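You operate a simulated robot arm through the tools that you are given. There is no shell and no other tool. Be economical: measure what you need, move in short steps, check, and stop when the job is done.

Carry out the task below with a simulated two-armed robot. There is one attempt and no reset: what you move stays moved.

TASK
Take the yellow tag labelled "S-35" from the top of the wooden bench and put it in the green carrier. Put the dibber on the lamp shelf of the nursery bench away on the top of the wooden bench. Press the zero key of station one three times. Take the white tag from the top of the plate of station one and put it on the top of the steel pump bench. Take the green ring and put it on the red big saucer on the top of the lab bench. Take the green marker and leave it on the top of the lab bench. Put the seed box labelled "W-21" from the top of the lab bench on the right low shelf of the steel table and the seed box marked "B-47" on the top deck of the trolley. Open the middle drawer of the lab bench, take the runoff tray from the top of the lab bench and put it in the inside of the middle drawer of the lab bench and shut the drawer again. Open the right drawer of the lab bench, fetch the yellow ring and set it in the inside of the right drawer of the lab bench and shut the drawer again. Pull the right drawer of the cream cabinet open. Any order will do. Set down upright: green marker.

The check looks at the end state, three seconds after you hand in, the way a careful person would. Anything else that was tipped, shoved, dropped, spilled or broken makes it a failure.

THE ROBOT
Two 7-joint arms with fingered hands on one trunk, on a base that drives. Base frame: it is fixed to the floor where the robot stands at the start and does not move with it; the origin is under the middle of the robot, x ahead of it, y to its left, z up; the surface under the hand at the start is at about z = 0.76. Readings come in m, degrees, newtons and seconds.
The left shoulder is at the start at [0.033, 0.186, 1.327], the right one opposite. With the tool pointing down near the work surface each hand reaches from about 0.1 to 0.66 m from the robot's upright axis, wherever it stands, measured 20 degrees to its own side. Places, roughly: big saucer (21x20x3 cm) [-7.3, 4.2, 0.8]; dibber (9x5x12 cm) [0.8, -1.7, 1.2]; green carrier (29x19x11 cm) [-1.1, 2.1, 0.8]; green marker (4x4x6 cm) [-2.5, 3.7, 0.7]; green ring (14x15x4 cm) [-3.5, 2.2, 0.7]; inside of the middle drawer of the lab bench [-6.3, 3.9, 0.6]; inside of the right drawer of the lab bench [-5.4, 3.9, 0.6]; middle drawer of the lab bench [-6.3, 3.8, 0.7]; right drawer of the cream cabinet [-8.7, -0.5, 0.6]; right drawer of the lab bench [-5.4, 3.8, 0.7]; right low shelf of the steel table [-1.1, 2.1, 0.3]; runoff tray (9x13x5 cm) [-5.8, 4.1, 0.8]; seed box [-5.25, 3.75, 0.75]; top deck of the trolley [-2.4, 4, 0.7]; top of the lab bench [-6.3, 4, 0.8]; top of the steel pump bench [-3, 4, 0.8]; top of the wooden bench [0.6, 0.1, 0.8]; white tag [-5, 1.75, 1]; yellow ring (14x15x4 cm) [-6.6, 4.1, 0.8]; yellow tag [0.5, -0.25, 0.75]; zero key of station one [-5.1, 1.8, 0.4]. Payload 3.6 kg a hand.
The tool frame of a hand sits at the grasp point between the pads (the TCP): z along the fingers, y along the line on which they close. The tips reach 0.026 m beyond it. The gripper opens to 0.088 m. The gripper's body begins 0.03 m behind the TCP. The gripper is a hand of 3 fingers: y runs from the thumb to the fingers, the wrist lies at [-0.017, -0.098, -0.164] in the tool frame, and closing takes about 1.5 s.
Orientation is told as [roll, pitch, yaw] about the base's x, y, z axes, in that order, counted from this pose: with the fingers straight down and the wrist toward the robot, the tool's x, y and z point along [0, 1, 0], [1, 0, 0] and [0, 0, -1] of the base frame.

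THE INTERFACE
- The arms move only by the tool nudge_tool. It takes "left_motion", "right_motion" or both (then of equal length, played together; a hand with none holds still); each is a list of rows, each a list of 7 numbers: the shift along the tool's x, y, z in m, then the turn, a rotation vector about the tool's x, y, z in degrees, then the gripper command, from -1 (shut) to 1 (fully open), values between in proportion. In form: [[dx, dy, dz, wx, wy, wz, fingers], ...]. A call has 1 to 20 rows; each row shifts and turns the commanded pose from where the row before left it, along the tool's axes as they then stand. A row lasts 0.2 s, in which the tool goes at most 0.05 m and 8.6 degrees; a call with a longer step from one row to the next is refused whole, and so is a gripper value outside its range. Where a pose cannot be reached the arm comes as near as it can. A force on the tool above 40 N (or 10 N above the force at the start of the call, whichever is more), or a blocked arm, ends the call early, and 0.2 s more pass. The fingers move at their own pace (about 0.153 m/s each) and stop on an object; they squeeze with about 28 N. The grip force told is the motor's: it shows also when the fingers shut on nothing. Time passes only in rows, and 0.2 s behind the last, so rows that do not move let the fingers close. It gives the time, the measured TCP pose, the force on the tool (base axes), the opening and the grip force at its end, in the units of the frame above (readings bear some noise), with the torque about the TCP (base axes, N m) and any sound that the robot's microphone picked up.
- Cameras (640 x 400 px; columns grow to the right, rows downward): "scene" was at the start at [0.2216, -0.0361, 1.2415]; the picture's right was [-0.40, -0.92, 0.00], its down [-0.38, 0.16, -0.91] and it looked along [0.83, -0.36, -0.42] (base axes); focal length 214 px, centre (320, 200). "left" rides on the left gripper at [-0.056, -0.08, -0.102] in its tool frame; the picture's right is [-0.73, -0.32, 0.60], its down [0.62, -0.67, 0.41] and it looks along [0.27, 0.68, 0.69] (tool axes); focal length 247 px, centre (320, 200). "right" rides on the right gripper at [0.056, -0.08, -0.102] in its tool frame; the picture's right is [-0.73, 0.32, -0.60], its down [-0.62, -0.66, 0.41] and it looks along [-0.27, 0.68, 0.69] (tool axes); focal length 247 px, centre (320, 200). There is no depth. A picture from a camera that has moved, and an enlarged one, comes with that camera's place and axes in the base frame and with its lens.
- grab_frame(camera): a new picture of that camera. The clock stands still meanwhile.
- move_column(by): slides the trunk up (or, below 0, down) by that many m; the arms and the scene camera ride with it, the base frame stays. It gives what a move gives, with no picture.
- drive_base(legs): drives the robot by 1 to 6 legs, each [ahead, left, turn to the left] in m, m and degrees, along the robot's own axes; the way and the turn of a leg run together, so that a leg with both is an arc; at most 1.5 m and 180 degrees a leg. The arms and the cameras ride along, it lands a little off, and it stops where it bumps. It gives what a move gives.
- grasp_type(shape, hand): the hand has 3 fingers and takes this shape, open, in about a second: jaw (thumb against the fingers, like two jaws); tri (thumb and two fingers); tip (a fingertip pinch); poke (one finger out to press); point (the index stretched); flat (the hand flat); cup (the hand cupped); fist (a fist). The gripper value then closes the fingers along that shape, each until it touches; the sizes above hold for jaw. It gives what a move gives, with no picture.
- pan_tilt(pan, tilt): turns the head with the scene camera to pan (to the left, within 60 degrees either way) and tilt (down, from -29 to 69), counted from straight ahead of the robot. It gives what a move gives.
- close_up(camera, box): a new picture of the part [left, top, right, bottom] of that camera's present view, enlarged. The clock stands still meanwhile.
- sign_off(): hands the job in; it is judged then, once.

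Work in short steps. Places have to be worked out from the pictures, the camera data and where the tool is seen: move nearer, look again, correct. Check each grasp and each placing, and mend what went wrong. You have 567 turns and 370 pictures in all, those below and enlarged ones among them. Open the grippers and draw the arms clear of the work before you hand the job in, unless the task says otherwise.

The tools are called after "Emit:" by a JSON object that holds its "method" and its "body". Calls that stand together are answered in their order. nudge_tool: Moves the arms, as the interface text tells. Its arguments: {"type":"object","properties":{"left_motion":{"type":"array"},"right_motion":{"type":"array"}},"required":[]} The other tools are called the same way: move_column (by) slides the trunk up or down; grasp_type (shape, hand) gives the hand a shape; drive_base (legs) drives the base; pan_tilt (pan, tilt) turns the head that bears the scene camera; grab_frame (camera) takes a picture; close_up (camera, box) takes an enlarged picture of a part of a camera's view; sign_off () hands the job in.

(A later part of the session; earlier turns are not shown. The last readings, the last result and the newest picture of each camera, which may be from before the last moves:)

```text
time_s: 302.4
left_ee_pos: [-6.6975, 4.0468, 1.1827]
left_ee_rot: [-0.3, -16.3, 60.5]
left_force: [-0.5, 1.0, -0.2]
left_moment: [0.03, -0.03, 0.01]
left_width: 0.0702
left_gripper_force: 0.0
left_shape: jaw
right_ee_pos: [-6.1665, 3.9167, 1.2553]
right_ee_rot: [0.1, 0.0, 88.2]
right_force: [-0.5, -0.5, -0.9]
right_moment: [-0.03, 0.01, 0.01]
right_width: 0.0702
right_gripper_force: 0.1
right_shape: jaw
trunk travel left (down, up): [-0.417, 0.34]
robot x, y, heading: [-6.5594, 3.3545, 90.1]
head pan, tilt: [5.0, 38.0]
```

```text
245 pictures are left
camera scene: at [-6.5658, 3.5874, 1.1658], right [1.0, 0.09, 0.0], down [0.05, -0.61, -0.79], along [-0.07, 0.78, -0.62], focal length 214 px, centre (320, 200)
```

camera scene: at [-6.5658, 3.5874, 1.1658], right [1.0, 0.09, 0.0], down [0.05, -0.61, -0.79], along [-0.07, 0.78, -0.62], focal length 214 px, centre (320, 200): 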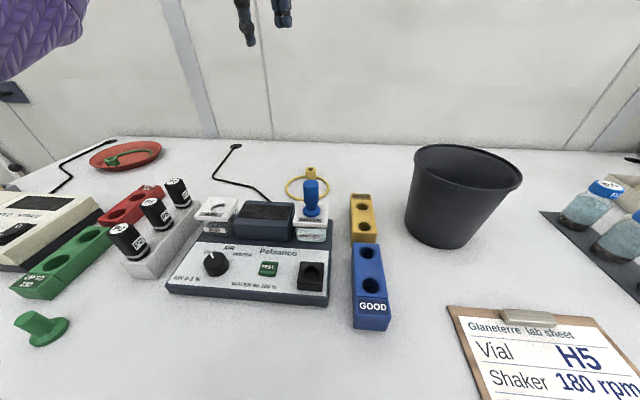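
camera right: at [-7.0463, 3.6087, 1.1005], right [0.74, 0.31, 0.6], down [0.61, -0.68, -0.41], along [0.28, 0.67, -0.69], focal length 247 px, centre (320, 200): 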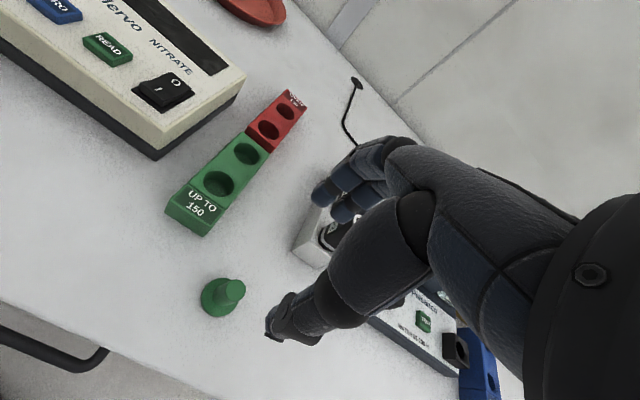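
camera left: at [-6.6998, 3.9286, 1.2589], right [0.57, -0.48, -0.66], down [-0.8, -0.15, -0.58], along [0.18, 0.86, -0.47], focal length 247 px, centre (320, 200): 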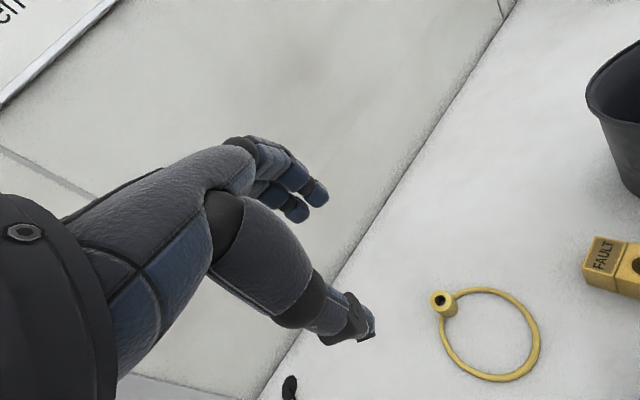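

I extend along the hand direction toward the sleeve, still high above.

Emit:
{"method": "nudge_tool", "body": {"left_motion": [[-0.001, 0.0304, 0.0087, 0, 0, 0, 0.6], [-0.001, 0.0304, 0.0087, 0, 0, 0, 0.6], [-0.001, 0.0304, 0.0087, 0, 0, 0, 0.6], [0, 0, 0, 0, 0, 0, 0.6]]}}

Emit:
{"method": "grab_frame", "body": {"camera": "left"}}

```text
time_s: 303.4
left_ee_pos: [-6.6492, 4.1089, 1.1787]
left_ee_rot: [-0.1, -16.4, 60.6]
left_force: [-0.1, 0.9, -0.4]
left_moment: [0.0, -0.03, 0.04]
left_width: 0.0702
left_gripper_force: 0.1
left_shape: jaw
left hand out of reach, approached as far as the arm can: row 3
right_ee_pos: [-6.1666, 3.9154, 1.2551]
right_ee_rot: [0.1, 0.0, 88.2]
right_force: [0.0, 0.0, 0.5]
right_moment: [0.02, 0.0, 0.02]
right_width: 0.0698
right_gripper_force: 0.2
right_shape: jaw
trunk travel left (down, up): [-0.417, 0.34]
robot x, y, heading: [-6.5591, 3.3592, 89.7]
head pan, tilt: [5.0, 38.0]
```

```text
244 pictures are left
camera left: at [-6.6507, 3.9904, 1.2551], right [0.57, -0.48, -0.66], down [-0.8, -0.15, -0.58], along [0.18, 0.86, -0.47], focal length 247 px, centre (320, 200)
```

left: 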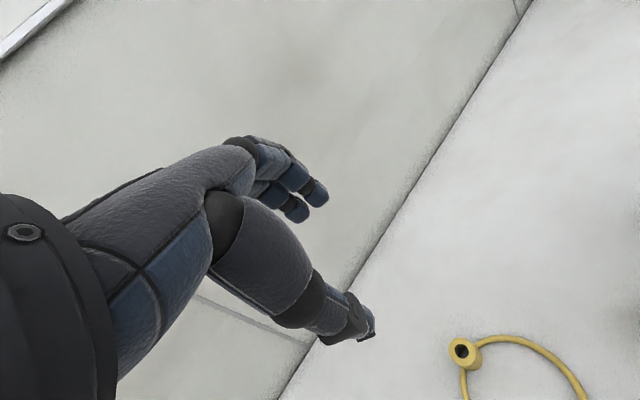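

Gripping the sleeve is at the edge of reach. Instead I'll pinch the loop wire at its near-left point (-6.687, 4.047) with yaw 45°. I level the hand, pull back a little and turn.

Emit:
{"method": "nudge_tool", "body": {"left_motion": [[0, -0.03, 0, 8, 0, 0, 0.3], [0, -0.03, 0, 8, 0, 0, 0.3], [0, -0.02, 0, 0, 0, 7.7, 0.3], [0, 0, 0, 0, 0, 7.7, 0.3], [0, 0, 0, 0, 0, 0, 0.3]]}}

```text
time_s: 304.6
left_ee_pos: [-6.6877, 4.0419, 1.1663]
left_ee_rot: [0.0, -0.3, 45.1]
left_force: [-0.1, 0.0, -0.8]
left_moment: [0.0, -0.02, 0.03]
left_width: 0.0577
left_gripper_force: 0.2
left_shape: jaw
right_ee_pos: [-6.1679, 3.9173, 1.254]
right_ee_rot: [0.1, 0.0, 88.2]
right_force: [-0.6, -0.2, 0.1]
right_moment: [0.0, 0.01, 0.01]
right_width: 0.07
right_gripper_force: 0.1
right_shape: jaw
trunk travel left (down, up): [-0.417, 0.34]
robot x, y, heading: [-6.5585, 3.356, 89.6]
head pan, tilt: [5.0, 38.0]
```

Right on position. I lower the trunk 0.16 m and take a look from the hand.

Emit:
{"method": "move_column", "body": {"by": -0.16}}

Emit:
{"method": "grab_frame", "body": {"camera": "left"}}

Emit:
{"method": "grab_frame", "body": {"camera": "scene"}}

```text
time_s: 306.4
left_ee_pos: [-6.6866, 4.0408, 1.0069]
left_ee_rot: [-0.1, -0.3, 45.1]
left_force: [-0.4, -1.2, 0.2]
left_moment: [0.04, -0.02, -0.03]
left_width: 0.0577
left_gripper_force: 0.1
left_shape: jaw
right_ee_pos: [-6.1669, 3.9149, 1.0967]
right_ee_rot: [0.0, -0.1, 88.2]
right_force: [0.1, -0.3, 0.0]
right_moment: [0.02, 0.01, 0.03]
right_width: 0.0701
right_gripper_force: 0.1
right_shape: jaw
trunk travel left (down, up): [-0.257, 0.5]
robot x, y, heading: [-6.5566, 3.3568, 89.7]
head pan, tilt: [5.0, 38.0]
```

```text
243 pictures are left
camera left: at [-6.7033, 3.945, 1.1084], right [0.3, -0.74, -0.6], down [-0.91, -0.03, -0.42], along [0.29, 0.67, -0.68], focal length 247 px, centre (320, 200)
```

left: 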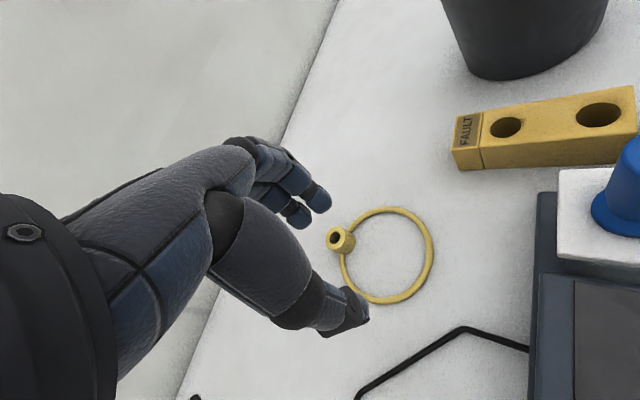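

```text
242 pictures are left
camera scene: at [-6.5664, 3.6096, 0.9937], right [1.0, 0.09, 0.0], down [0.05, -0.61, -0.79], along [-0.07, 0.79, -0.62], focal length 214 px, centre (320, 200)
```

scene: 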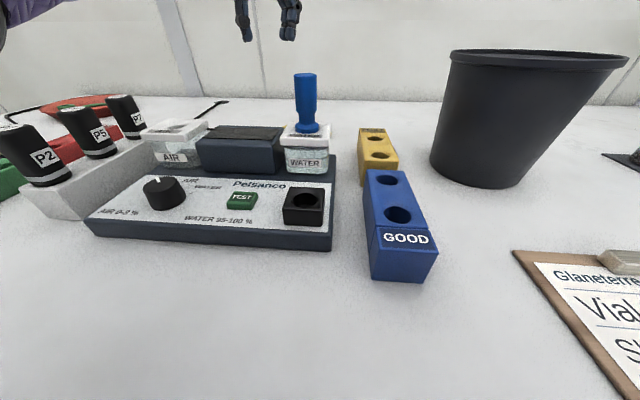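

The wire point is (-6.682, 4.047). I descend to just above the bench with fingers ~4.5 cm open.

Emit:
{"method": "nudge_tool", "body": {"left_motion": [[0, 0.006, 0.04, 0, 0, 0, 0.1], [0, 0, 0.04, 0, 0, 0, 0.1], [0, 0, 0.04, 0, 0, 0, 0.1], [0, 0, 0.03, 0, 0, 0, 0.1], [0, 0, 0.018, 0, 0, 0, 0.1], [0, 0, 0, 0, 0, 0, 0.1]]}}

Emit:
{"method": "grab_frame", "body": {"camera": "left"}}

Emit:
{"method": "grab_frame", "body": {"camera": "scene"}}

```text
time_s: 307.8
left_ee_pos: [-6.6829, 4.0465, 0.8389]
left_ee_rot: [-0.1, -0.4, 45.2]
left_force: [0.6, 0.9, -0.1]
left_moment: [0.0, 0.02, 0.05]
left_width: 0.0487
left_gripper_force: 0.0
left_shape: jaw
right_ee_pos: [-6.1672, 3.9164, 1.0958]
right_ee_rot: [0.1, 0.0, 88.2]
right_force: [0.1, 0.2, 0.1]
right_moment: [0.01, 0.0, -0.03]
right_width: 0.0703
right_gripper_force: 0.0
right_shape: jaw
trunk travel left (down, up): [-0.257, 0.5]
robot x, y, heading: [-6.5576, 3.3588, 89.8]
head pan, tilt: [5.0, 38.0]
```

```text
241 pictures are left
camera left: at [-6.6989, 3.9509, 0.9399], right [0.3, -0.74, -0.6], down [-0.91, -0.03, -0.42], along [0.29, 0.67, -0.68], focal length 247 px, centre (320, 200)
```

left: 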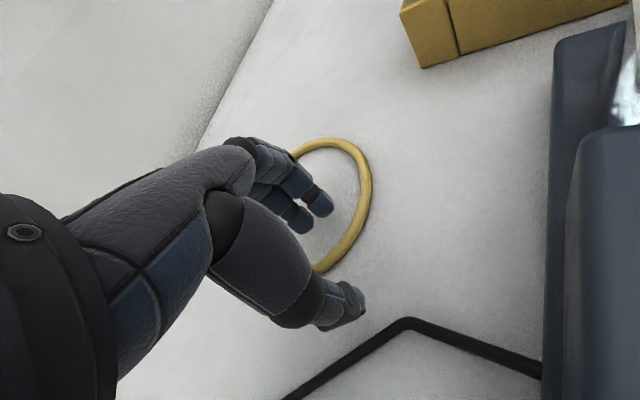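

```text
240 pictures are left
camera scene: at [-6.5663, 3.6099, 0.9935], right [1.0, 0.09, 0.0], down [0.05, -0.61, -0.79], along [-0.07, 0.79, -0.62], focal length 214 px, centre (320, 200)
```

scene: 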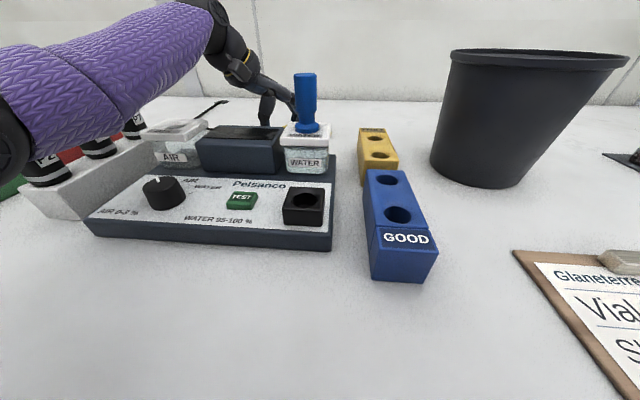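

The wire is between thumb and fingers. I lower 7 mm and close.

Emit:
{"method": "nudge_tool", "body": {"left_motion": [[0, 0, 0.007, 0, 0, 0, 0.1], [0, 0, 0, 0, 0, 0, -0.3], [0, 0, 0, 0, 0, 0, -0.7], [0, 0, 0, 0, 0, 0, -1], [0, 0, 0, 0, 0, 0, -1], [0, 0, 0, 0, 0, 0, -1], [0, 0, 0, 0, 0, 0, -1]]}}

Emit:
{"method": "grab_frame", "body": {"camera": "left"}}

```text
time_s: 309.4
left_ee_pos: [-6.6819, 4.0472, 0.8322]
left_ee_rot: [0.0, -0.5, 45.1]
left_force: [0.1, 1.7, 11.1]
left_moment: [-0.02, 0.0, 0.06]
left_width: 0.0002
left_gripper_force: 28.2
left_shape: jaw
right_ee_pos: [-6.1675, 3.9168, 1.0965]
right_ee_rot: [0.1, -0.2, 88.3]
right_force: [0.2, -0.1, 0.6]
right_moment: [0.0, -0.05, -0.01]
right_width: 0.07
right_gripper_force: 0.1
right_shape: jaw
trunk travel left (down, up): [-0.257, 0.5]
robot x, y, heading: [-6.561, 3.3579, 89.9]
head pan, tilt: [5.0, 38.0]
```

```text
239 pictures are left
camera left: at [-6.6983, 3.9501, 0.9351], right [0.3, -0.74, -0.6], down [-0.91, -0.03, -0.42], along [0.29, 0.67, -0.68], focal length 247 px, centre (320, 200)
```

left: 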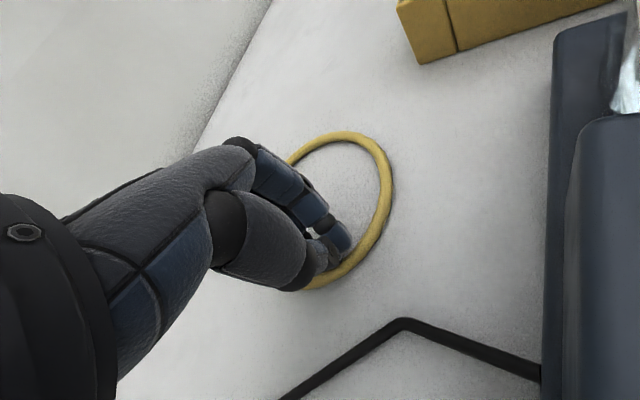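

Unclear whether the wire is pinched; I lift 6 cm and check.

Emit:
{"method": "nudge_tool", "body": {"left_motion": [[0, 0, -0.02, 0, 0, 0, -1], [0, 0, -0.02, 0, 0, 0, -1], [0, 0, -0.02, 0, 0, 0, -1], [0, 0, 0, 0, 0, 0, -1]]}}

Emit:
{"method": "grab_frame", "body": {"camera": "left"}}

```text
time_s: 310.4
left_ee_pos: [-6.6832, 4.0454, 0.8906]
left_ee_rot: [-0.1, -0.2, 45.2]
left_force: [0.3, -0.2, 0.0]
left_moment: [-0.02, 0.0, 0.03]
left_width: 0.0
left_gripper_force: 28.4
left_shape: jaw
right_ee_pos: [-6.1667, 3.9154, 1.096]
right_ee_rot: [0.1, 0.0, 88.2]
right_force: [0.3, -0.6, 0.4]
right_moment: [0.02, 0.01, 0.0]
right_width: 0.0702
right_gripper_force: 0.0
right_shape: jaw
trunk travel left (down, up): [-0.257, 0.5]
robot x, y, heading: [-6.5593, 3.3588, 90.0]
head pan, tilt: [5.0, 38.0]
```

```text
238 pictures are left
camera left: at [-6.6987, 3.9497, 0.9924], right [0.3, -0.74, -0.6], down [-0.91, -0.03, -0.41], along [0.29, 0.67, -0.69], focal length 247 px, centre (320, 200)
```

left: 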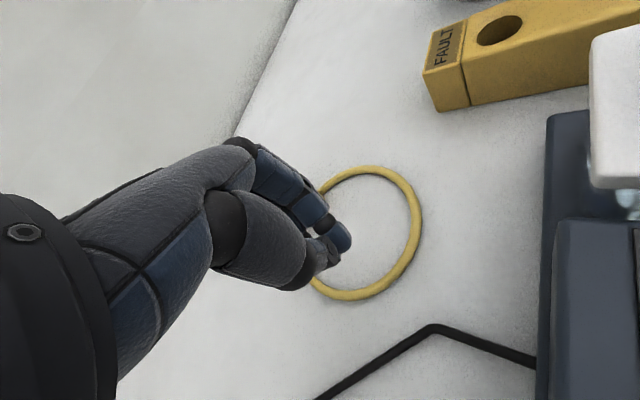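

The fingers slid over the wire, but they dragged the ring ~3 cm nearer. I raise up to see where the sleeve is now.

Emit:
{"method": "move_column", "body": {"by": 0.2}}

Emit:
{"method": "grab_frame", "body": {"camera": "left"}}

Emit:
{"method": "grab_frame", "body": {"camera": "scene"}}

```text
time_s: 312.6
left_ee_pos: [-6.6822, 4.0458, 1.0903]
left_ee_rot: [0.0, -0.2, 45.1]
left_force: [0.3, -0.5, 0.6]
left_moment: [0.02, 0.01, 0.0]
left_width: 0.0
left_gripper_force: 27.9
left_shape: jaw
right_ee_pos: [-6.1666, 3.9161, 1.2949]
right_ee_rot: [0.1, 0.1, 88.2]
right_force: [-0.5, -1.0, 0.1]
right_moment: [0.03, -0.03, 0.0]
right_width: 0.0702
right_gripper_force: 0.1
right_shape: jaw
trunk travel left (down, up): [-0.457, 0.3]
robot x, y, heading: [-6.562, 3.3606, 89.8]
head pan, tilt: [5.0, 38.0]
```

```text
237 pictures are left
camera left: at [-6.6985, 3.9503, 1.1924], right [0.3, -0.74, -0.6], down [-0.91, -0.03, -0.42], along [0.29, 0.67, -0.68], focal length 247 px, centre (320, 200)
```

left: 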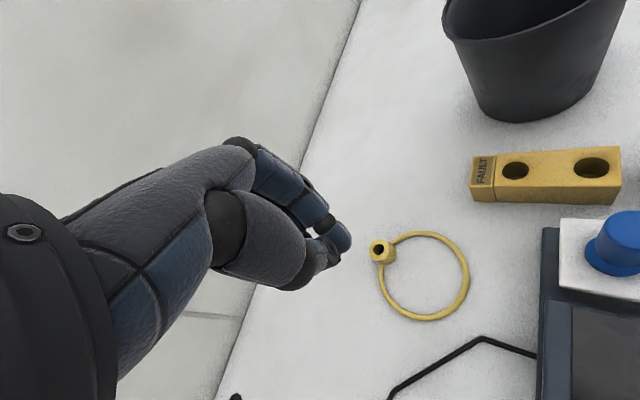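

```text
236 pictures are left
camera scene: at [-6.5663, 3.5839, 1.2077], right [1.0, 0.09, 0.0], down [0.05, -0.61, -0.79], along [-0.07, 0.78, -0.62], focal length 214 px, centre (320, 200)
```

scene: 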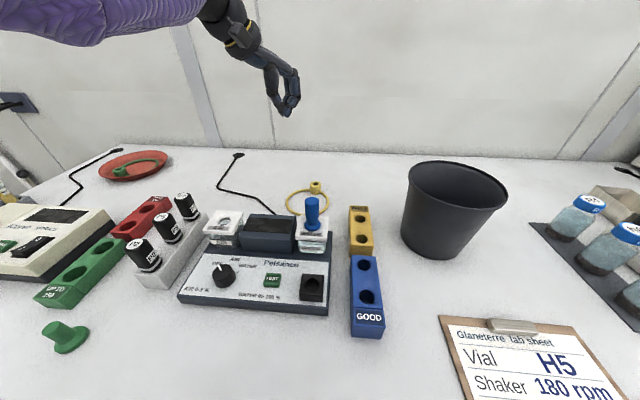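

The sleeve is at about (-6.627, 4.13). I'll hook the loop with closed fingertips and drag the ring ~3 cm toward me first.

Emit:
{"method": "nudge_tool", "body": {"left_motion": [[-0.024, 0.024, 0, 0, 0, 0, -1], [0, 0, 0, 0, 0, 0, -1]]}}

Emit:
{"method": "move_column", "body": {"by": -0.2}}

Emit:
{"method": "nudge_tool", "body": {"left_motion": [[0, 0, 0.03, 0, 0, 0, -1], [0, 0, 0.022, 0, 0, 0, -1], [0, 0, 0.005, 0, 0, 0, -1], [0, 0, 0.003, 0, 0, 0, -1], [0, 0, 0, 0, 0, 0, -1]]}}

Emit:
{"method": "grab_frame", "body": {"camera": "left"}}

```text
time_s: 313.2
left_ee_pos: [-6.6497, 4.0457, 1.0908]
left_ee_rot: [-0.1, -0.4, 45.2]
left_force: [-0.2, 0.2, -0.5]
left_moment: [0.01, -0.01, -0.01]
left_width: 0.0
left_gripper_force: 27.9
left_shape: jaw
right_ee_pos: [-6.1696, 3.9164, 1.2964]
right_ee_rot: [0.0, 0.0, 88.2]
right_force: [0.1, -0.6, 0.5]
right_moment: [-0.02, -0.02, -0.03]
right_width: 0.0702
right_gripper_force: 0.0
right_shape: jaw
trunk travel left (down, up): [-0.457, 0.3]
robot x, y, heading: [-6.5571, 3.3585, 89.8]
head pan, tilt: [5.0, 38.0]
```

```text
time_s: 315.4
left_ee_pos: [-6.6473, 4.0459, 0.891]
left_ee_rot: [-0.1, -0.3, 45.1]
left_force: [-0.2, 0.5, 0.1]
left_moment: [0.02, 0.0, 0.02]
left_width: 0.0002
left_gripper_force: 28.3
left_shape: jaw
right_ee_pos: [-6.167, 3.9155, 1.0972]
right_ee_rot: [0.2, -0.1, 88.1]
right_force: [-0.3, -0.5, 0.7]
right_moment: [0.02, -0.02, -0.02]
right_width: 0.0701
right_gripper_force: 0.1
right_shape: jaw
trunk travel left (down, up): [-0.257, 0.5]
robot x, y, heading: [-6.5591, 3.3555, 89.8]
head pan, tilt: [5.0, 38.0]
```

```text
time_s: 316.6
left_ee_pos: [-6.6479, 4.0468, 0.8307]
left_ee_rot: [0.0, -0.3, 45.1]
left_force: [0.6, 0.1, -0.5]
left_moment: [-0.01, 0.03, 0.01]
left_width: 0.0
left_gripper_force: 27.9
left_shape: jaw
right_ee_pos: [-6.1661, 3.9165, 1.0953]
right_ee_rot: [0.1, -0.1, 88.2]
right_force: [-0.8, -0.4, 0.6]
right_moment: [0.02, 0.02, -0.02]
right_width: 0.07
right_gripper_force: 0.0
right_shape: jaw
trunk travel left (down, up): [-0.257, 0.5]
robot x, y, heading: [-6.5605, 3.3579, 90.4]
head pan, tilt: [5.0, 38.0]
```

```text
235 pictures are left
camera left: at [-6.6644, 3.9506, 0.9329], right [0.3, -0.74, -0.6], down [-0.91, -0.03, -0.42], along [0.29, 0.67, -0.68], focal length 247 px, centre (320, 200)
```

left: 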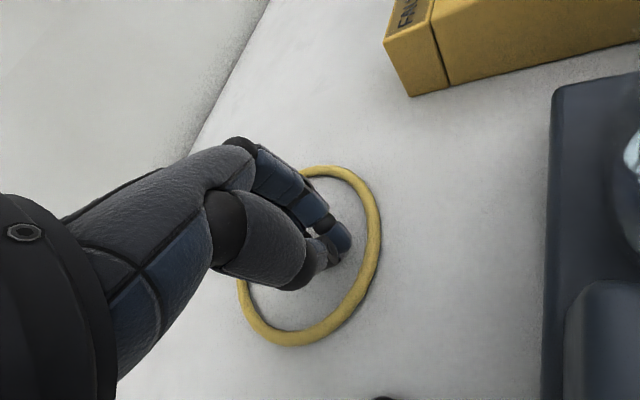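

The fingertips are inside the loop. I drag 4.5 cm in −y.

Emit:
{"method": "nudge_tool", "body": {"left_motion": [[-0.0064, -0.0064, 0, 0, 0, 0, -1], [-0.0064, -0.0064, 0, 0, 0, 0, -1], [-0.0064, -0.0064, 0, 0, 0, 0, -1], [-0.0064, -0.0064, 0, 0, 0, 0, -1], [-0.0064, -0.0064, 0, 0, 0, 0, -1], [0, 0, 0, 0, 0, 0, -1], [0, 0, -0.03, 0, 0, 0, -1], [0, 0, -0.03, 0, 0, 0, -1]]}}

Emit:
{"method": "move_column", "body": {"by": 0.16}}

Emit:
{"method": "grab_frame", "body": {"camera": "left"}}

Emit:
{"method": "grab_frame", "body": {"camera": "scene"}}

```text
time_s: 318.4
left_ee_pos: [-6.6486, 4.0017, 0.8901]
left_ee_rot: [-0.1, -0.2, 45.2]
left_force: [0.2, -0.3, 0.6]
left_moment: [0.0, -0.03, 0.0]
left_width: 0.0
left_gripper_force: 27.9
left_shape: jaw
right_ee_pos: [-6.1672, 3.916, 1.0961]
right_ee_rot: [0.1, -0.1, 88.1]
right_force: [1.1, 0.6, 0.3]
right_moment: [0.01, -0.01, 0.0]
right_width: 0.0702
right_gripper_force: 0.0
right_shape: jaw
trunk travel left (down, up): [-0.257, 0.5]
robot x, y, heading: [-6.5561, 3.358, 89.9]
head pan, tilt: [5.0, 38.0]
```

```text
time_s: 320.2
left_ee_pos: [-6.6484, 4.0011, 1.0507]
left_ee_rot: [0.0, -0.2, 45.2]
left_force: [0.0, -0.6, 0.7]
left_moment: [-0.01, 0.01, 0.01]
left_width: 0.0001
left_gripper_force: 27.9
left_shape: jaw
right_ee_pos: [-6.1675, 3.9165, 1.2545]
right_ee_rot: [-0.1, 0.1, 88.2]
right_force: [0.5, 0.3, -0.2]
right_moment: [0.01, 0.0, 0.02]
right_width: 0.0699
right_gripper_force: 0.0
right_shape: jaw
trunk travel left (down, up): [-0.417, 0.34]
robot x, y, heading: [-6.5578, 3.3573, 89.8]
head pan, tilt: [5.0, 38.0]
```

```text
234 pictures are left
camera left: at [-6.6644, 3.9053, 1.1522], right [0.3, -0.74, -0.6], down [-0.91, -0.03, -0.42], along [0.29, 0.67, -0.68], focal length 247 px, centre (320, 200)
```

left: 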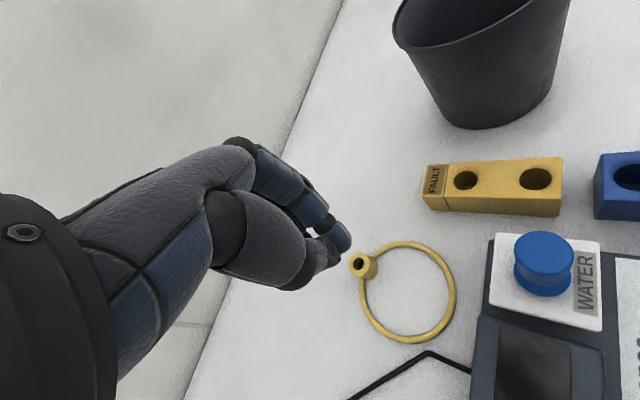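

```text
233 pictures are left
camera scene: at [-6.5663, 3.5875, 1.1656], right [1.0, 0.09, 0.0], down [0.05, -0.61, -0.79], along [-0.07, 0.78, -0.62], focal length 214 px, centre (320, 200)
```

scene: 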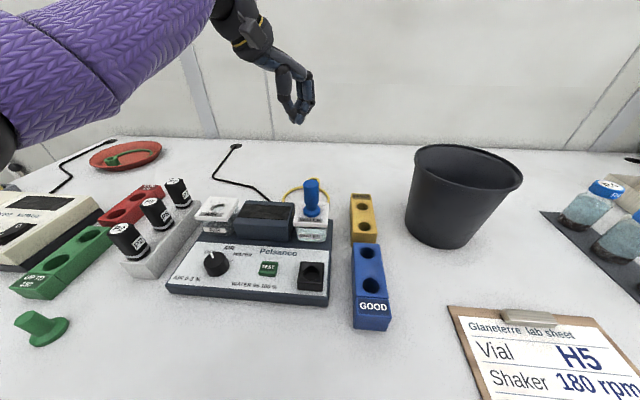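

The sleeve is now at (-6.628, 4.095), within reach. I open, set yaw 55° with a 10° tilt, and move above it.

Emit:
{"method": "nudge_tool", "body": {"left_motion": [[0, 0, -0.02, 0, 0, -5, 0.3], [0, 0, 0, 0, 0, -5, 0.35], [0, 0, 0, -5, 0, 0, 0.35], [0, 0, 0, -5, 0, 0, 0.35], [0.0125, 0.0279, 0.0049, 0, 0, 0, 0.35], [0.0125, 0.0279, 0.0049, 0, 0, 0, 0.35], [0.0125, 0.0279, 0.0049, 0, 0, 0, 0.35], [0, 0, 0, 0, 0, 0, 0.35]]}}

Emit:
{"method": "grab_frame", "body": {"camera": "left"}}

```text
time_s: 322.0
left_ee_pos: [-6.6317, 4.0821, 1.0723]
left_ee_rot: [-0.1, -10.3, 55.1]
left_force: [0.0, 0.1, -0.1]
left_moment: [0.02, 0.01, 0.01]
left_width: 0.0593
left_gripper_force: 0.0
left_shape: jaw
left hand out of reach, approached as far as the arm can: row 7
right_ee_pos: [-6.1679, 3.9168, 1.2551]
right_ee_rot: [0.0, 0.0, 88.3]
right_force: [0.9, -0.1, -0.1]
right_moment: [0.02, -0.02, 0.06]
right_width: 0.0699
right_gripper_force: 0.0
right_shape: jaw
trunk travel left (down, up): [-0.417, 0.34]
robot x, y, heading: [-6.561, 3.3578, 89.9]
head pan, tilt: [5.0, 38.0]
```

```text
232 pictures are left
camera left: at [-6.6411, 3.9701, 1.1584], right [0.49, -0.59, -0.64], down [-0.84, -0.12, -0.53], along [0.23, 0.8, -0.56], focal length 247 px, centre (320, 200)
```

left: 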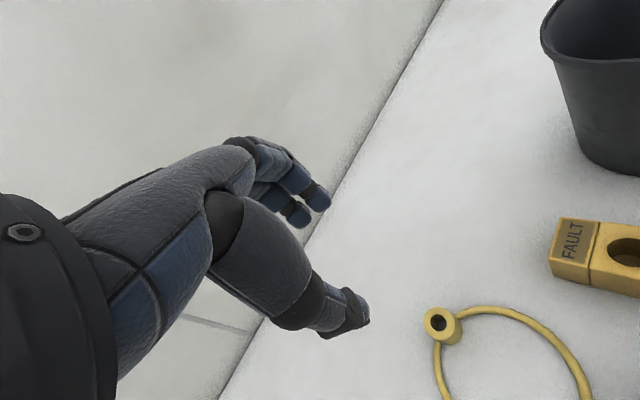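

The sleeve is ~1.5 cm beyond the hand centre. I tilt 5° more, extend again, and move the base 8 mm forward.

Emit:
{"method": "nudge_tool", "body": {"left_motion": [[0, 0, 0, -5, 0, 0, 0.4], [0, 0.006, 0.002, 0, 0, 0, 0.4], [0, 0, 0, 0, 0, 0, 0.4]]}}

Emit:
{"method": "drive_base", "body": {"legs": [[0.008, 0, 0]]}}

Emit:
{"method": "move_column", "body": {"by": -0.16}}

Emit:
{"method": "grab_frame", "body": {"camera": "left"}}

Emit:
{"method": "grab_frame", "body": {"camera": "scene"}}

```text
time_s: 322.8
left_ee_pos: [-6.6295, 4.0877, 1.0698]
left_ee_rot: [-0.2, -15.3, 55.3]
left_force: [0.8, 0.1, -0.2]
left_moment: [-0.01, 0.02, -0.03]
left_width: 0.061
left_gripper_force: 0.1
left_shape: jaw
right_ee_pos: [-6.1688, 3.9172, 1.2567]
right_ee_rot: [0.0, -0.1, 88.3]
right_force: [0.0, -1.1, 0.4]
right_moment: [0.01, 0.0, -0.01]
right_width: 0.0702
right_gripper_force: 0.0
right_shape: jaw
trunk travel left (down, up): [-0.417, 0.34]
robot x, y, heading: [-6.5575, 3.3566, 90.0]
head pan, tilt: [5.0, 38.0]
```

```text
time_s: 323.5
left_ee_pos: [-6.6295, 4.0955, 1.0701]
left_ee_rot: [-0.2, -15.2, 55.2]
left_force: [-0.4, -1.0, -0.1]
left_moment: [0.01, -0.01, 0.0]
left_width: 0.0612
left_gripper_force: 0.0
left_shape: jaw
right_ee_pos: [-6.1672, 3.926, 1.2555]
right_ee_rot: [0.1, 0.0, 88.2]
right_force: [0.6, -0.1, 0.0]
right_moment: [0.01, -0.03, 0.02]
right_width: 0.0701
right_gripper_force: 0.0
right_shape: jaw
trunk travel left (down, up): [-0.417, 0.34]
robot x, y, heading: [-6.5554, 3.3672, 90.0]
head pan, tilt: [5.0, 38.0]
```

```text
time_s: 325.4
left_ee_pos: [-6.6281, 4.0935, 0.9107]
left_ee_rot: [-0.2, -15.3, 55.2]
left_force: [0.3, 0.0, -0.6]
left_moment: [0.04, -0.01, 0.01]
left_width: 0.0614
left_gripper_force: 0.1
left_shape: jaw
right_ee_pos: [-6.1677, 3.9244, 1.0963]
right_ee_rot: [0.0, -0.1, 88.1]
right_force: [0.0, -0.3, -0.5]
right_moment: [0.01, 0.0, 0.03]
right_width: 0.07
right_gripper_force: 0.1
right_shape: jaw
trunk travel left (down, up): [-0.257, 0.5]
robot x, y, heading: [-6.5617, 3.3637, 89.8]
head pan, tilt: [5.0, 38.0]
```

```text
231 pictures are left
camera left: at [-6.6416, 3.9773, 0.9894], right [0.52, -0.54, -0.66], down [-0.82, -0.08, -0.57], along [0.26, 0.84, -0.49], focal length 247 px, centre (320, 200)
```

left: 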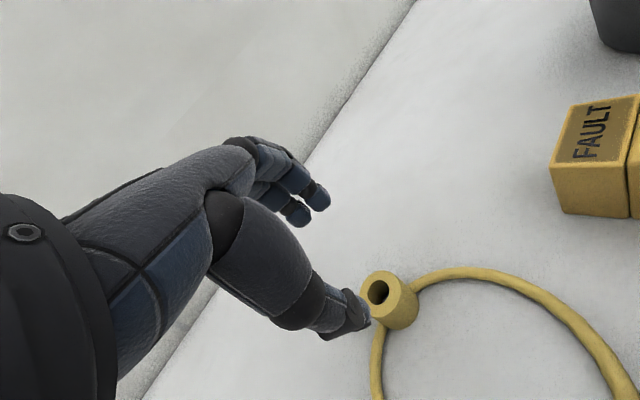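

```text
230 pictures are left
camera scene: at [-6.5664, 3.6175, 0.9937], right [1.0, 0.09, 0.0], down [0.05, -0.61, -0.79], along [-0.07, 0.79, -0.62], focal length 214 px, centre (320, 200)
```

scene: 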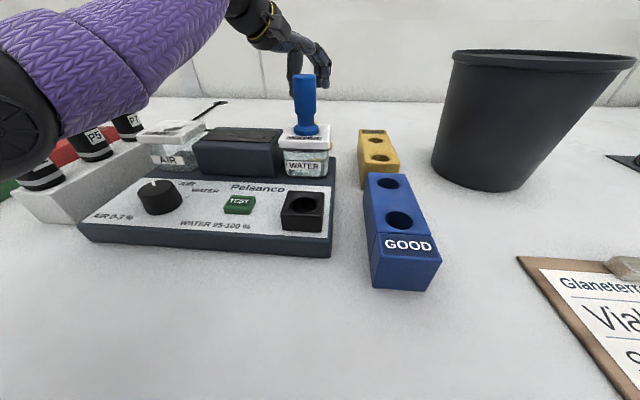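

Aligned with the sleeve. I lower vertically 6.4 cm with the arm in small steps.

Emit:
{"method": "nudge_tool", "body": {"left_motion": [[0, -0.0057, 0.0212, 0, 0, 0, 0.4], [0, -0.0057, 0.0212, 0, 0, 0, 0.4], [0, -0.0054, 0.02, 0, 0, 0, 0.4], [0, 0, 0, 0, 0, 0, 0.4]]}}

Emit:
{"method": "grab_frame", "body": {"camera": "left"}}

Emit:
{"method": "grab_frame", "body": {"camera": "scene"}}

```text
time_s: 326.4
left_ee_pos: [-6.6283, 4.0944, 0.8455]
left_ee_rot: [-0.2, -15.3, 55.2]
left_force: [-0.4, 0.1, 0.7]
left_moment: [-0.01, 0.01, 0.01]
left_width: 0.0614
left_gripper_force: 0.0
left_shape: jaw
right_ee_pos: [-6.1681, 3.9253, 1.0954]
right_ee_rot: [0.1, 0.0, 88.2]
right_force: [0.3, -0.5, -0.4]
right_moment: [-0.02, -0.03, -0.01]
right_width: 0.0702
right_gripper_force: 0.1
right_shape: jaw
trunk travel left (down, up): [-0.257, 0.5]
robot x, y, heading: [-6.5577, 3.368, 89.9]
head pan, tilt: [5.0, 38.0]
```

```text
229 pictures are left
camera left: at [-6.6416, 3.978, 0.9239], right [0.52, -0.54, -0.66], down [-0.82, -0.08, -0.57], along [0.26, 0.84, -0.49], focal length 247 px, centre (320, 200)
```

left: 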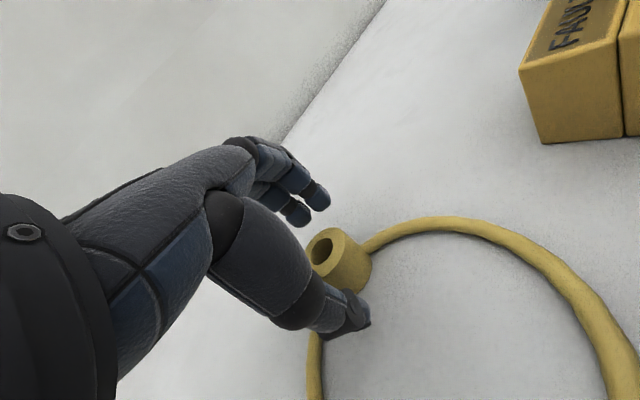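

```text
228 pictures are left
camera scene: at [-6.5663, 3.6179, 0.9935], right [1.0, 0.09, 0.0], down [0.05, -0.61, -0.79], along [-0.07, 0.79, -0.62], focal length 214 px, centre (320, 200)
```

scene: 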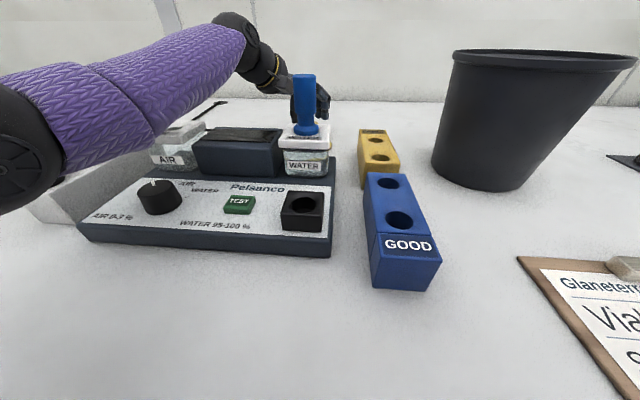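

Thumb inside the loop, fingers behind the sleeve. I close.

Emit:
{"method": "nudge_tool", "body": {"left_motion": [[0, 0, 0, 0, 0, 0, 0], [0, 0, 0, 0, 0, 0, -0.3], [0, 0, 0, 0, 0, 0, -1], [0, 0, 0, 0, 0, 0, -1], [0, 0, 0, 0, 0, 0, -1], [0, 0, 0, 0, 0, 0, -1], [0, 0, 0, 0, 0, 0, -1]]}}

Emit:
{"method": "nudge_tool", "body": {"left_motion": [[0, 0.005, -0.02, 0, 0, 0, -1], [0, 0.005, -0.02, 0, 0, 0, -1], [0, 0.005, -0.02, 0, 0, 0, -1], [0, 0, 0, 0, 0, 0, -1]]}}

Emit:
{"method": "grab_frame", "body": {"camera": "left"}}

Emit:
{"method": "grab_frame", "body": {"camera": "scene"}}

```text
time_s: 328.0
left_ee_pos: [-6.6287, 4.0956, 0.8487]
left_ee_rot: [0.0, -15.6, 55.2]
left_force: [-1.3, 2.3, 17.2]
left_moment: [0.41, -0.1, 0.0]
left_width: 0.0224
left_gripper_force: 27.6
left_shape: jaw
right_ee_pos: [-6.1675, 3.9232, 1.0971]
right_ee_rot: [0.1, -0.1, 88.2]
right_force: [0.9, 0.5, -0.4]
right_moment: [0.02, -0.01, -0.01]
right_width: 0.07
right_gripper_force: 0.0
right_shape: jaw
trunk travel left (down, up): [-0.257, 0.5]
robot x, y, heading: [-6.5621, 3.3657, 89.8]
head pan, tilt: [5.0, 38.0]
```

```text
time_s: 329.0
left_ee_pos: [-6.6306, 4.0947, 0.9068]
left_ee_rot: [-0.1, -15.2, 55.2]
left_force: [0.4, 0.9, -0.2]
left_moment: [0.02, 0.0, 0.0]
left_width: 0.0218
left_gripper_force: 28.1
left_shape: jaw
right_ee_pos: [-6.1681, 3.9242, 1.0953]
right_ee_rot: [0.2, 0.1, 88.3]
right_force: [0.1, 0.2, -1.2]
right_moment: [0.02, -0.02, 0.03]
right_width: 0.07
right_gripper_force: 0.0
right_shape: jaw
trunk travel left (down, up): [-0.257, 0.5]
robot x, y, heading: [-6.5587, 3.3676, 90.0]
head pan, tilt: [5.0, 38.0]
```

```text
227 pictures are left
camera left: at [-6.6424, 3.9768, 0.9857], right [0.52, -0.54, -0.66], down [-0.82, -0.08, -0.57], along [0.26, 0.83, -0.49], focal length 247 px, centre (320, 200)
```

left: 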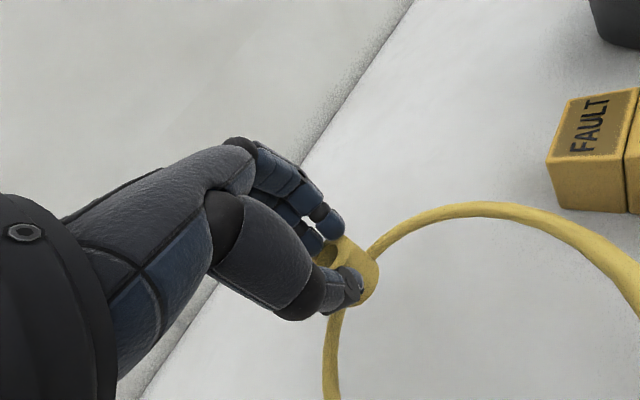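

```text
226 pictures are left
camera scene: at [-6.5663, 3.618, 0.9934], right [1.0, 0.09, 0.0], down [0.05, -0.61, -0.79], along [-0.07, 0.78, -0.62], focal length 214 px, centre (320, 200)
```

scene: 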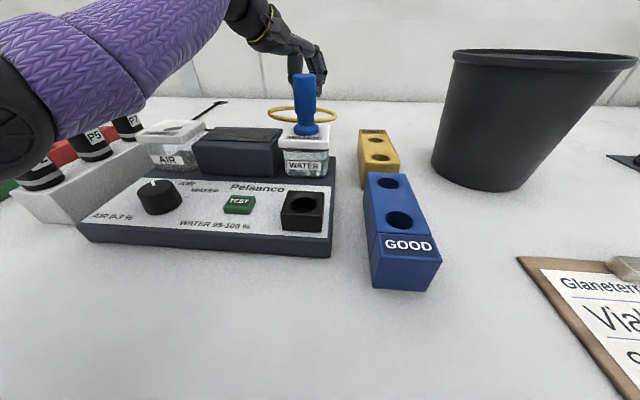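

The yellow ring is in the hand. I raise the trunk high and check the tubes stand as before.

Emit:
{"method": "move_column", "body": {"by": 0.28}}

Emit:
{"method": "drive_base", "body": {"legs": [[-0.3, 0, 0]]}}

Emit:
{"method": "pan_tilt", "body": {"pan": 10, "tilt": 35}}

Emit:
{"method": "grab_frame", "body": {"camera": "scene"}}

```text
time_s: 331.8
left_ee_pos: [-6.6294, 4.0896, 1.2022]
left_ee_rot: [0.6, -16.2, 55.0]
left_force: [0.6, -0.4, -0.2]
left_moment: [0.06, -0.02, 0.0]
left_width: 0.0217
left_gripper_force: 28.0
left_shape: jaw
right_ee_pos: [-6.1667, 3.9256, 1.3752]
right_ee_rot: [0.1, 0.1, 88.1]
right_force: [-0.5, -0.6, 0.5]
right_moment: [0.01, -0.06, -0.01]
right_width: 0.0703
right_gripper_force: 0.0
right_shape: jaw
trunk travel left (down, up): [-0.537, 0.22]
robot x, y, heading: [-6.56, 3.3675, 89.6]
head pan, tilt: [5.0, 38.0]
```

```text
time_s: 333.9
left_ee_pos: [-6.6306, 3.7854, 1.204]
left_ee_rot: [0.5, -16.3, 55.0]
left_force: [0.3, -0.8, -0.2]
left_moment: [0.02, -0.01, 0.01]
left_width: 0.0216
left_gripper_force: 28.0
left_shape: jaw
right_ee_pos: [-6.168, 3.6204, 1.3761]
right_ee_rot: [0.1, -0.1, 88.1]
right_force: [-0.1, -0.2, 0.3]
right_moment: [-0.02, 0.0, -0.02]
right_width: 0.0702
right_gripper_force: 0.1
right_shape: jaw
trunk travel left (down, up): [-0.537, 0.22]
robot x, y, heading: [-6.5592, 3.0649, 89.8]
head pan, tilt: [5.0, 38.0]
```

```text
time_s: 334.5
left_ee_pos: [-6.6311, 3.7854, 1.204]
left_ee_rot: [0.6, -16.3, 55.0]
left_force: [-0.2, 0.0, -0.3]
left_moment: [0.03, 0.0, 0.0]
left_width: 0.0215
left_gripper_force: 27.9
left_shape: jaw
right_ee_pos: [-6.1685, 3.6211, 1.3759]
right_ee_rot: [0.1, 0.0, 88.1]
right_force: [0.1, 1.2, -1.1]
right_moment: [0.01, -0.04, 0.0]
right_width: 0.0701
right_gripper_force: 0.1
right_shape: jaw
trunk travel left (down, up): [-0.537, 0.22]
robot x, y, heading: [-6.5604, 3.0657, 90.1]
head pan, tilt: [10.0, 35.0]
```

```text
225 pictures are left
camera scene: at [-6.5747, 3.2834, 1.2954], right [0.99, 0.17, 0.0], down [0.1, -0.57, -0.82], along [-0.14, 0.81, -0.57], focal length 214 px, centre (320, 200)
```

scene: 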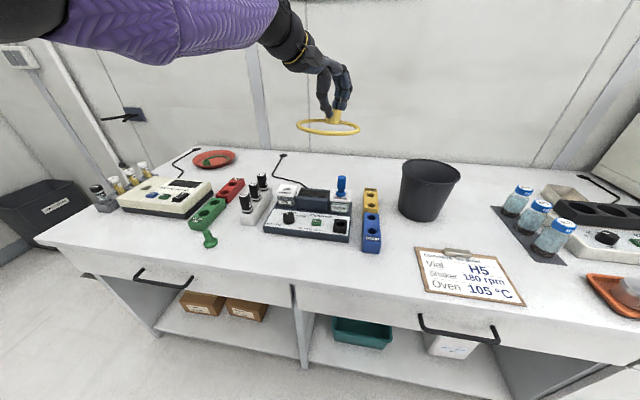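

All undisturbed. I level and retract the left hand with the ring, then drive right to the right drawer.

Emit:
{"method": "nudge_tool", "body": {"left_motion": [[0, -0.03, 0, 8, 0, 0, -1], [0, -0.03, 0, 8, 0, 0, -1], [0, -0.03, 0.02, 0, 0, -5, -1], [0.02, -0.03, 0.03, 0, 0, -5, -1], [0.02, -0.03, 0.03, 0, 0, -5, -1], [0.02, -0.03, 0, 0, 0, -5, -1], [0, 0, 0, 0, 0, 0, -1]]}}

Emit:
{"method": "drive_base", "body": {"legs": [[0, -1.0, 0]]}}

Emit:
{"method": "pan_tilt", "body": {"pan": -5, "tilt": 38}}

Emit:
{"method": "grab_frame", "body": {"camera": "scene"}}

```text
time_s: 336.1
left_ee_pos: [-6.7731, 3.6584, 1.1093]
left_ee_rot: [0.6, -0.3, 75.4]
left_force: [0.3, 0.1, -0.8]
left_moment: [0.01, 0.0, 0.01]
left_width: 0.0211
left_gripper_force: 28.1
left_shape: jaw
right_ee_pos: [-6.1674, 3.6208, 1.3759]
right_ee_rot: [0.1, 0.0, 88.1]
right_force: [-0.2, 0.6, -0.5]
right_moment: [0.03, 0.02, -0.01]
right_width: 0.0703
right_gripper_force: 0.1
right_shape: jaw
trunk travel left (down, up): [-0.537, 0.22]
robot x, y, heading: [-6.5589, 3.0612, 89.8]
head pan, tilt: [10.0, 35.0]
```

```text
time_s: 341.3
left_ee_pos: [-5.774, 3.6568, 1.1093]
left_ee_rot: [0.5, -0.4, 75.5]
left_force: [0.1, 1.1, -0.8]
left_moment: [0.01, -0.01, 0.0]
left_width: 0.0208
left_gripper_force: 27.8
left_shape: jaw
right_ee_pos: [-5.1662, 3.6247, 1.3757]
right_ee_rot: [0.1, 0.1, 88.4]
right_force: [0.8, 0.5, -0.1]
right_moment: [-0.02, 0.0, 0.01]
right_width: 0.0698
right_gripper_force: 0.1
right_shape: jaw
trunk travel left (down, up): [-0.537, 0.22]
robot x, y, heading: [-5.5576, 3.0644, 90.4]
head pan, tilt: [10.0, 35.0]
```

```text
time_s: 342.1
left_ee_pos: [-5.774, 3.6574, 1.1086]
left_ee_rot: [0.4, -0.4, 75.5]
left_force: [-0.4, 0.1, -1.4]
left_moment: [0.02, 0.03, 0.02]
left_width: 0.0212
left_gripper_force: 28.3
left_shape: jaw
right_ee_pos: [-5.1686, 3.6247, 1.3753]
right_ee_rot: [0.2, 0.1, 88.6]
right_force: [-0.7, 0.2, -0.1]
right_moment: [0.01, -0.01, 0.0]
right_width: 0.0701
right_gripper_force: 0.1
right_shape: jaw
trunk travel left (down, up): [-0.537, 0.22]
robot x, y, heading: [-5.5525, 3.0652, 90.2]
head pan, tilt: [-5.0, 38.0]
```

```text
224 pictures are left
camera scene: at [-5.5493, 3.2844, 1.2909], right [1.0, -0.08, 0.0], down [-0.05, -0.61, -0.79], along [0.06, 0.79, -0.62], focal length 214 px, centre (320, 200)
```

scene: 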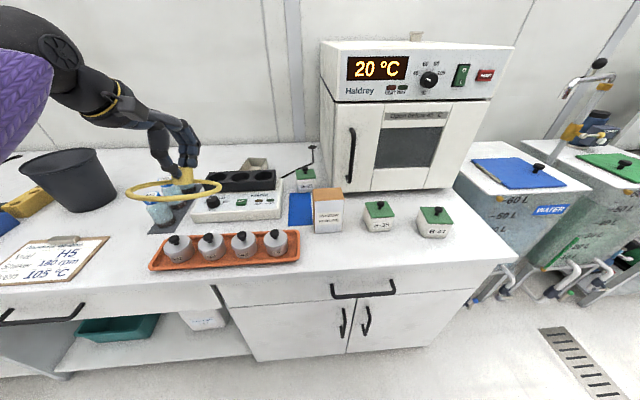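

The right drawer's bar handle is at about x≈-5.42. I lower the trunk, bring the right hand down in front of it and look with the hand camera.

Emit:
{"method": "drive_base", "body": {"legs": [[-0.04, 0.06, 0]]}}

Emit:
{"method": "move_column", "body": {"by": -0.07}}

Emit:
{"method": "nudge_tool", "body": {"right_motion": [[0.03, 0, 0.04, 0, 0, 0, 0.6], [0.03, 0, 0.04, 0, 0, 0, 0.6], [0.03, 0, 0.04, 0, 0, 0, 0.6], [0.03, 0, 0.04, 0, 0, 0, 0.6], [0.03, 0, 0.04, 0, 0, 0, 0.6], [0.03, -0.02, 0.04, 0, 0, 0, 0.6], [0, -0.02, 0, 0, 0, 0, 0.6]]}}

Emit:
{"method": "grab_frame", "body": {"camera": "right"}}

Emit:
{"method": "grab_frame", "body": {"camera": "scene"}}

```text
time_s: 343.1
left_ee_pos: [-5.835, 3.6154, 1.1088]
left_ee_rot: [0.5, -0.5, 75.5]
left_force: [-0.1, -0.2, -1.3]
left_moment: [0.05, 0.02, -0.02]
left_width: 0.021
left_gripper_force: 27.6
left_shape: jaw
right_ee_pos: [-5.2309, 3.5834, 1.3767]
right_ee_rot: [-0.1, 0.0, 88.6]
right_force: [0.3, -0.3, 1.0]
right_moment: [0.0, 0.01, 0.0]
right_width: 0.0701
right_gripper_force: 0.0
right_shape: jaw
trunk travel left (down, up): [-0.537, 0.22]
robot x, y, heading: [-5.6195, 3.0244, 90.2]
head pan, tilt: [-5.0, 38.0]
```

```text
time_s: 344.2
left_ee_pos: [-5.8334, 3.6164, 1.0409]
left_ee_rot: [0.3, -0.5, 75.6]
left_force: [-0.3, 0.0, 0.3]
left_moment: [-0.01, -0.03, -0.02]
left_width: 0.0212
left_gripper_force: 27.8
left_shape: jaw
right_ee_pos: [-5.2283, 3.5833, 1.3057]
right_ee_rot: [0.0, 0.1, 88.5]
right_force: [-0.1, 0.6, 1.0]
right_moment: [0.01, -0.04, 0.0]
right_width: 0.07
right_gripper_force: 0.1
right_shape: jaw
trunk travel left (down, up): [-0.467, 0.29]
robot x, y, heading: [-5.6142, 3.0281, 90.1]
head pan, tilt: [-5.0, 38.0]
```

```text
refused: row 6 steps farther than a row can; nothing moved
```

```text
223 pictures are left
camera right: at [-5.286, 3.5044, 1.409], right [0.74, 0.3, 0.6], down [0.61, -0.68, -0.41], along [0.28, 0.67, -0.69], focal length 247 px, centre (320, 200)
```

right: 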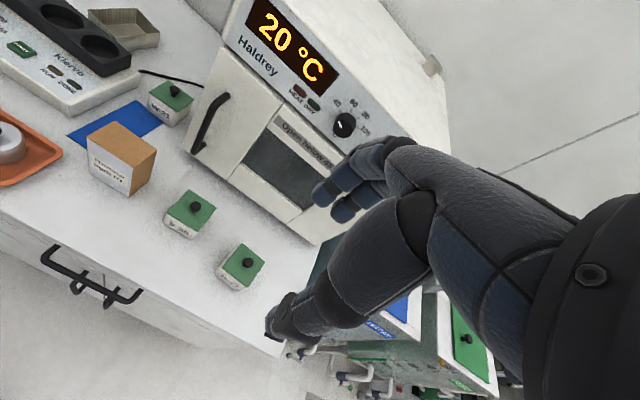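

```text
222 pictures are left
camera scene: at [-5.6094, 3.2475, 1.2186], right [1.0, -0.08, 0.0], down [-0.05, -0.61, -0.79], along [0.06, 0.79, -0.62], focal length 214 px, centre (320, 200)
```

scene: 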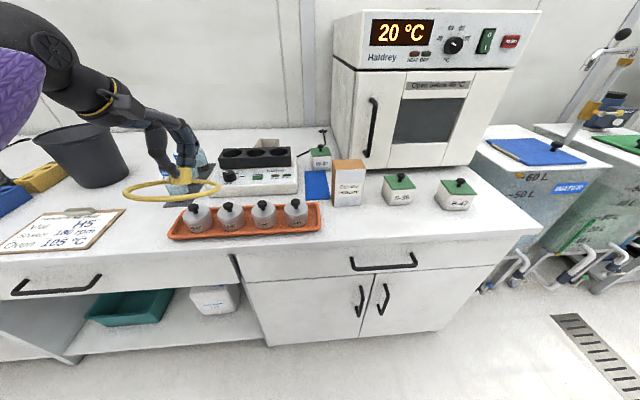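

I zoom on the handle in both views to judge its standoff.

Emit:
{"method": "close_up", "body": {"camera": "right", "box": [20, 210, 180, 330]}}

Emit:
{"method": "close_up", "body": {"camera": "scene", "box": [320, 220, 460, 310]}}

Emit:
{"method": "close_up", "body": {"camera": "scene", "box": [200, 120, 520, 260]}}

```text
3.33 times, centred on (100, 270) of right
camera zoom: at [-5.286, 3.5044, 1.409], right [0.74, 0.3, 0.6], down [0.61, -0.68, -0.41], along [0.28, 0.67, -0.69], focal length 823 px, centre (1053, -33)
```

zoom: 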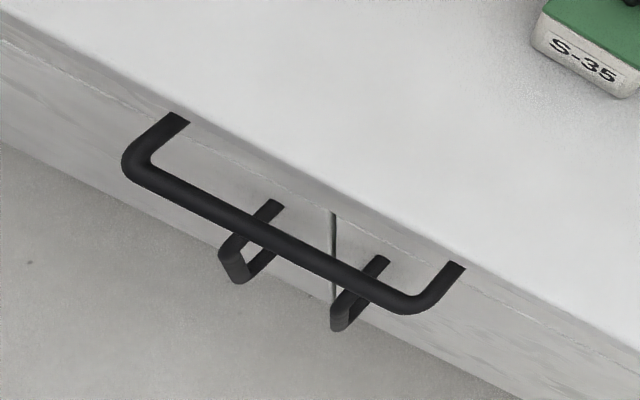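

```text
4.44 times, centred on (390, 265) of scene
camera zoom: at [-5.6094, 3.2475, 1.2186], right [1.0, -0.08, 0.0], down [-0.05, -0.61, -0.79], along [0.06, 0.79, -0.62], focal length 953 px, centre (9, -89)
```

zoom: 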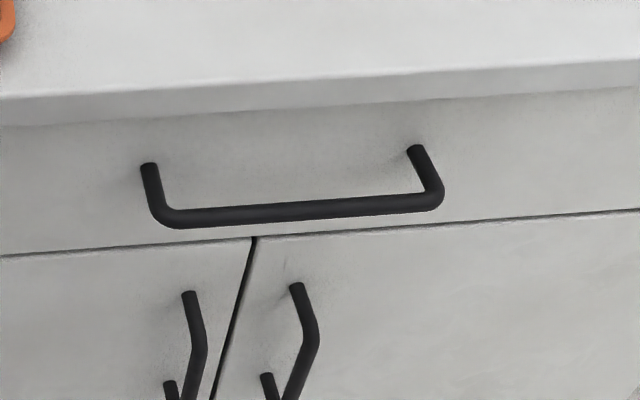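

```text
2.00 times, centred on (360, 190) of scene
camera zoom: at [-5.6094, 3.2475, 1.2186], right [1.0, -0.08, 0.0], down [-0.05, -0.61, -0.79], along [0.06, 0.79, -0.62], focal length 429 px, centre (240, 220)
```

zoom: 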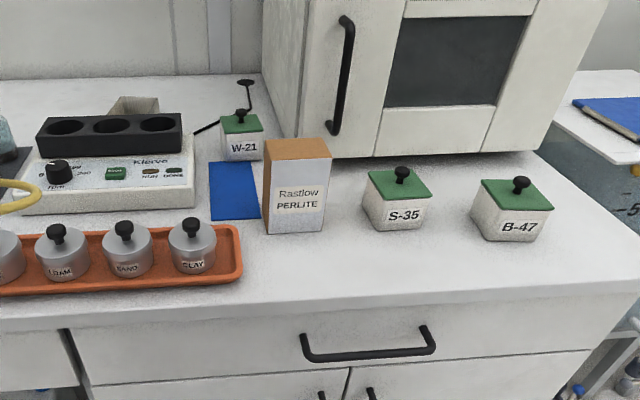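

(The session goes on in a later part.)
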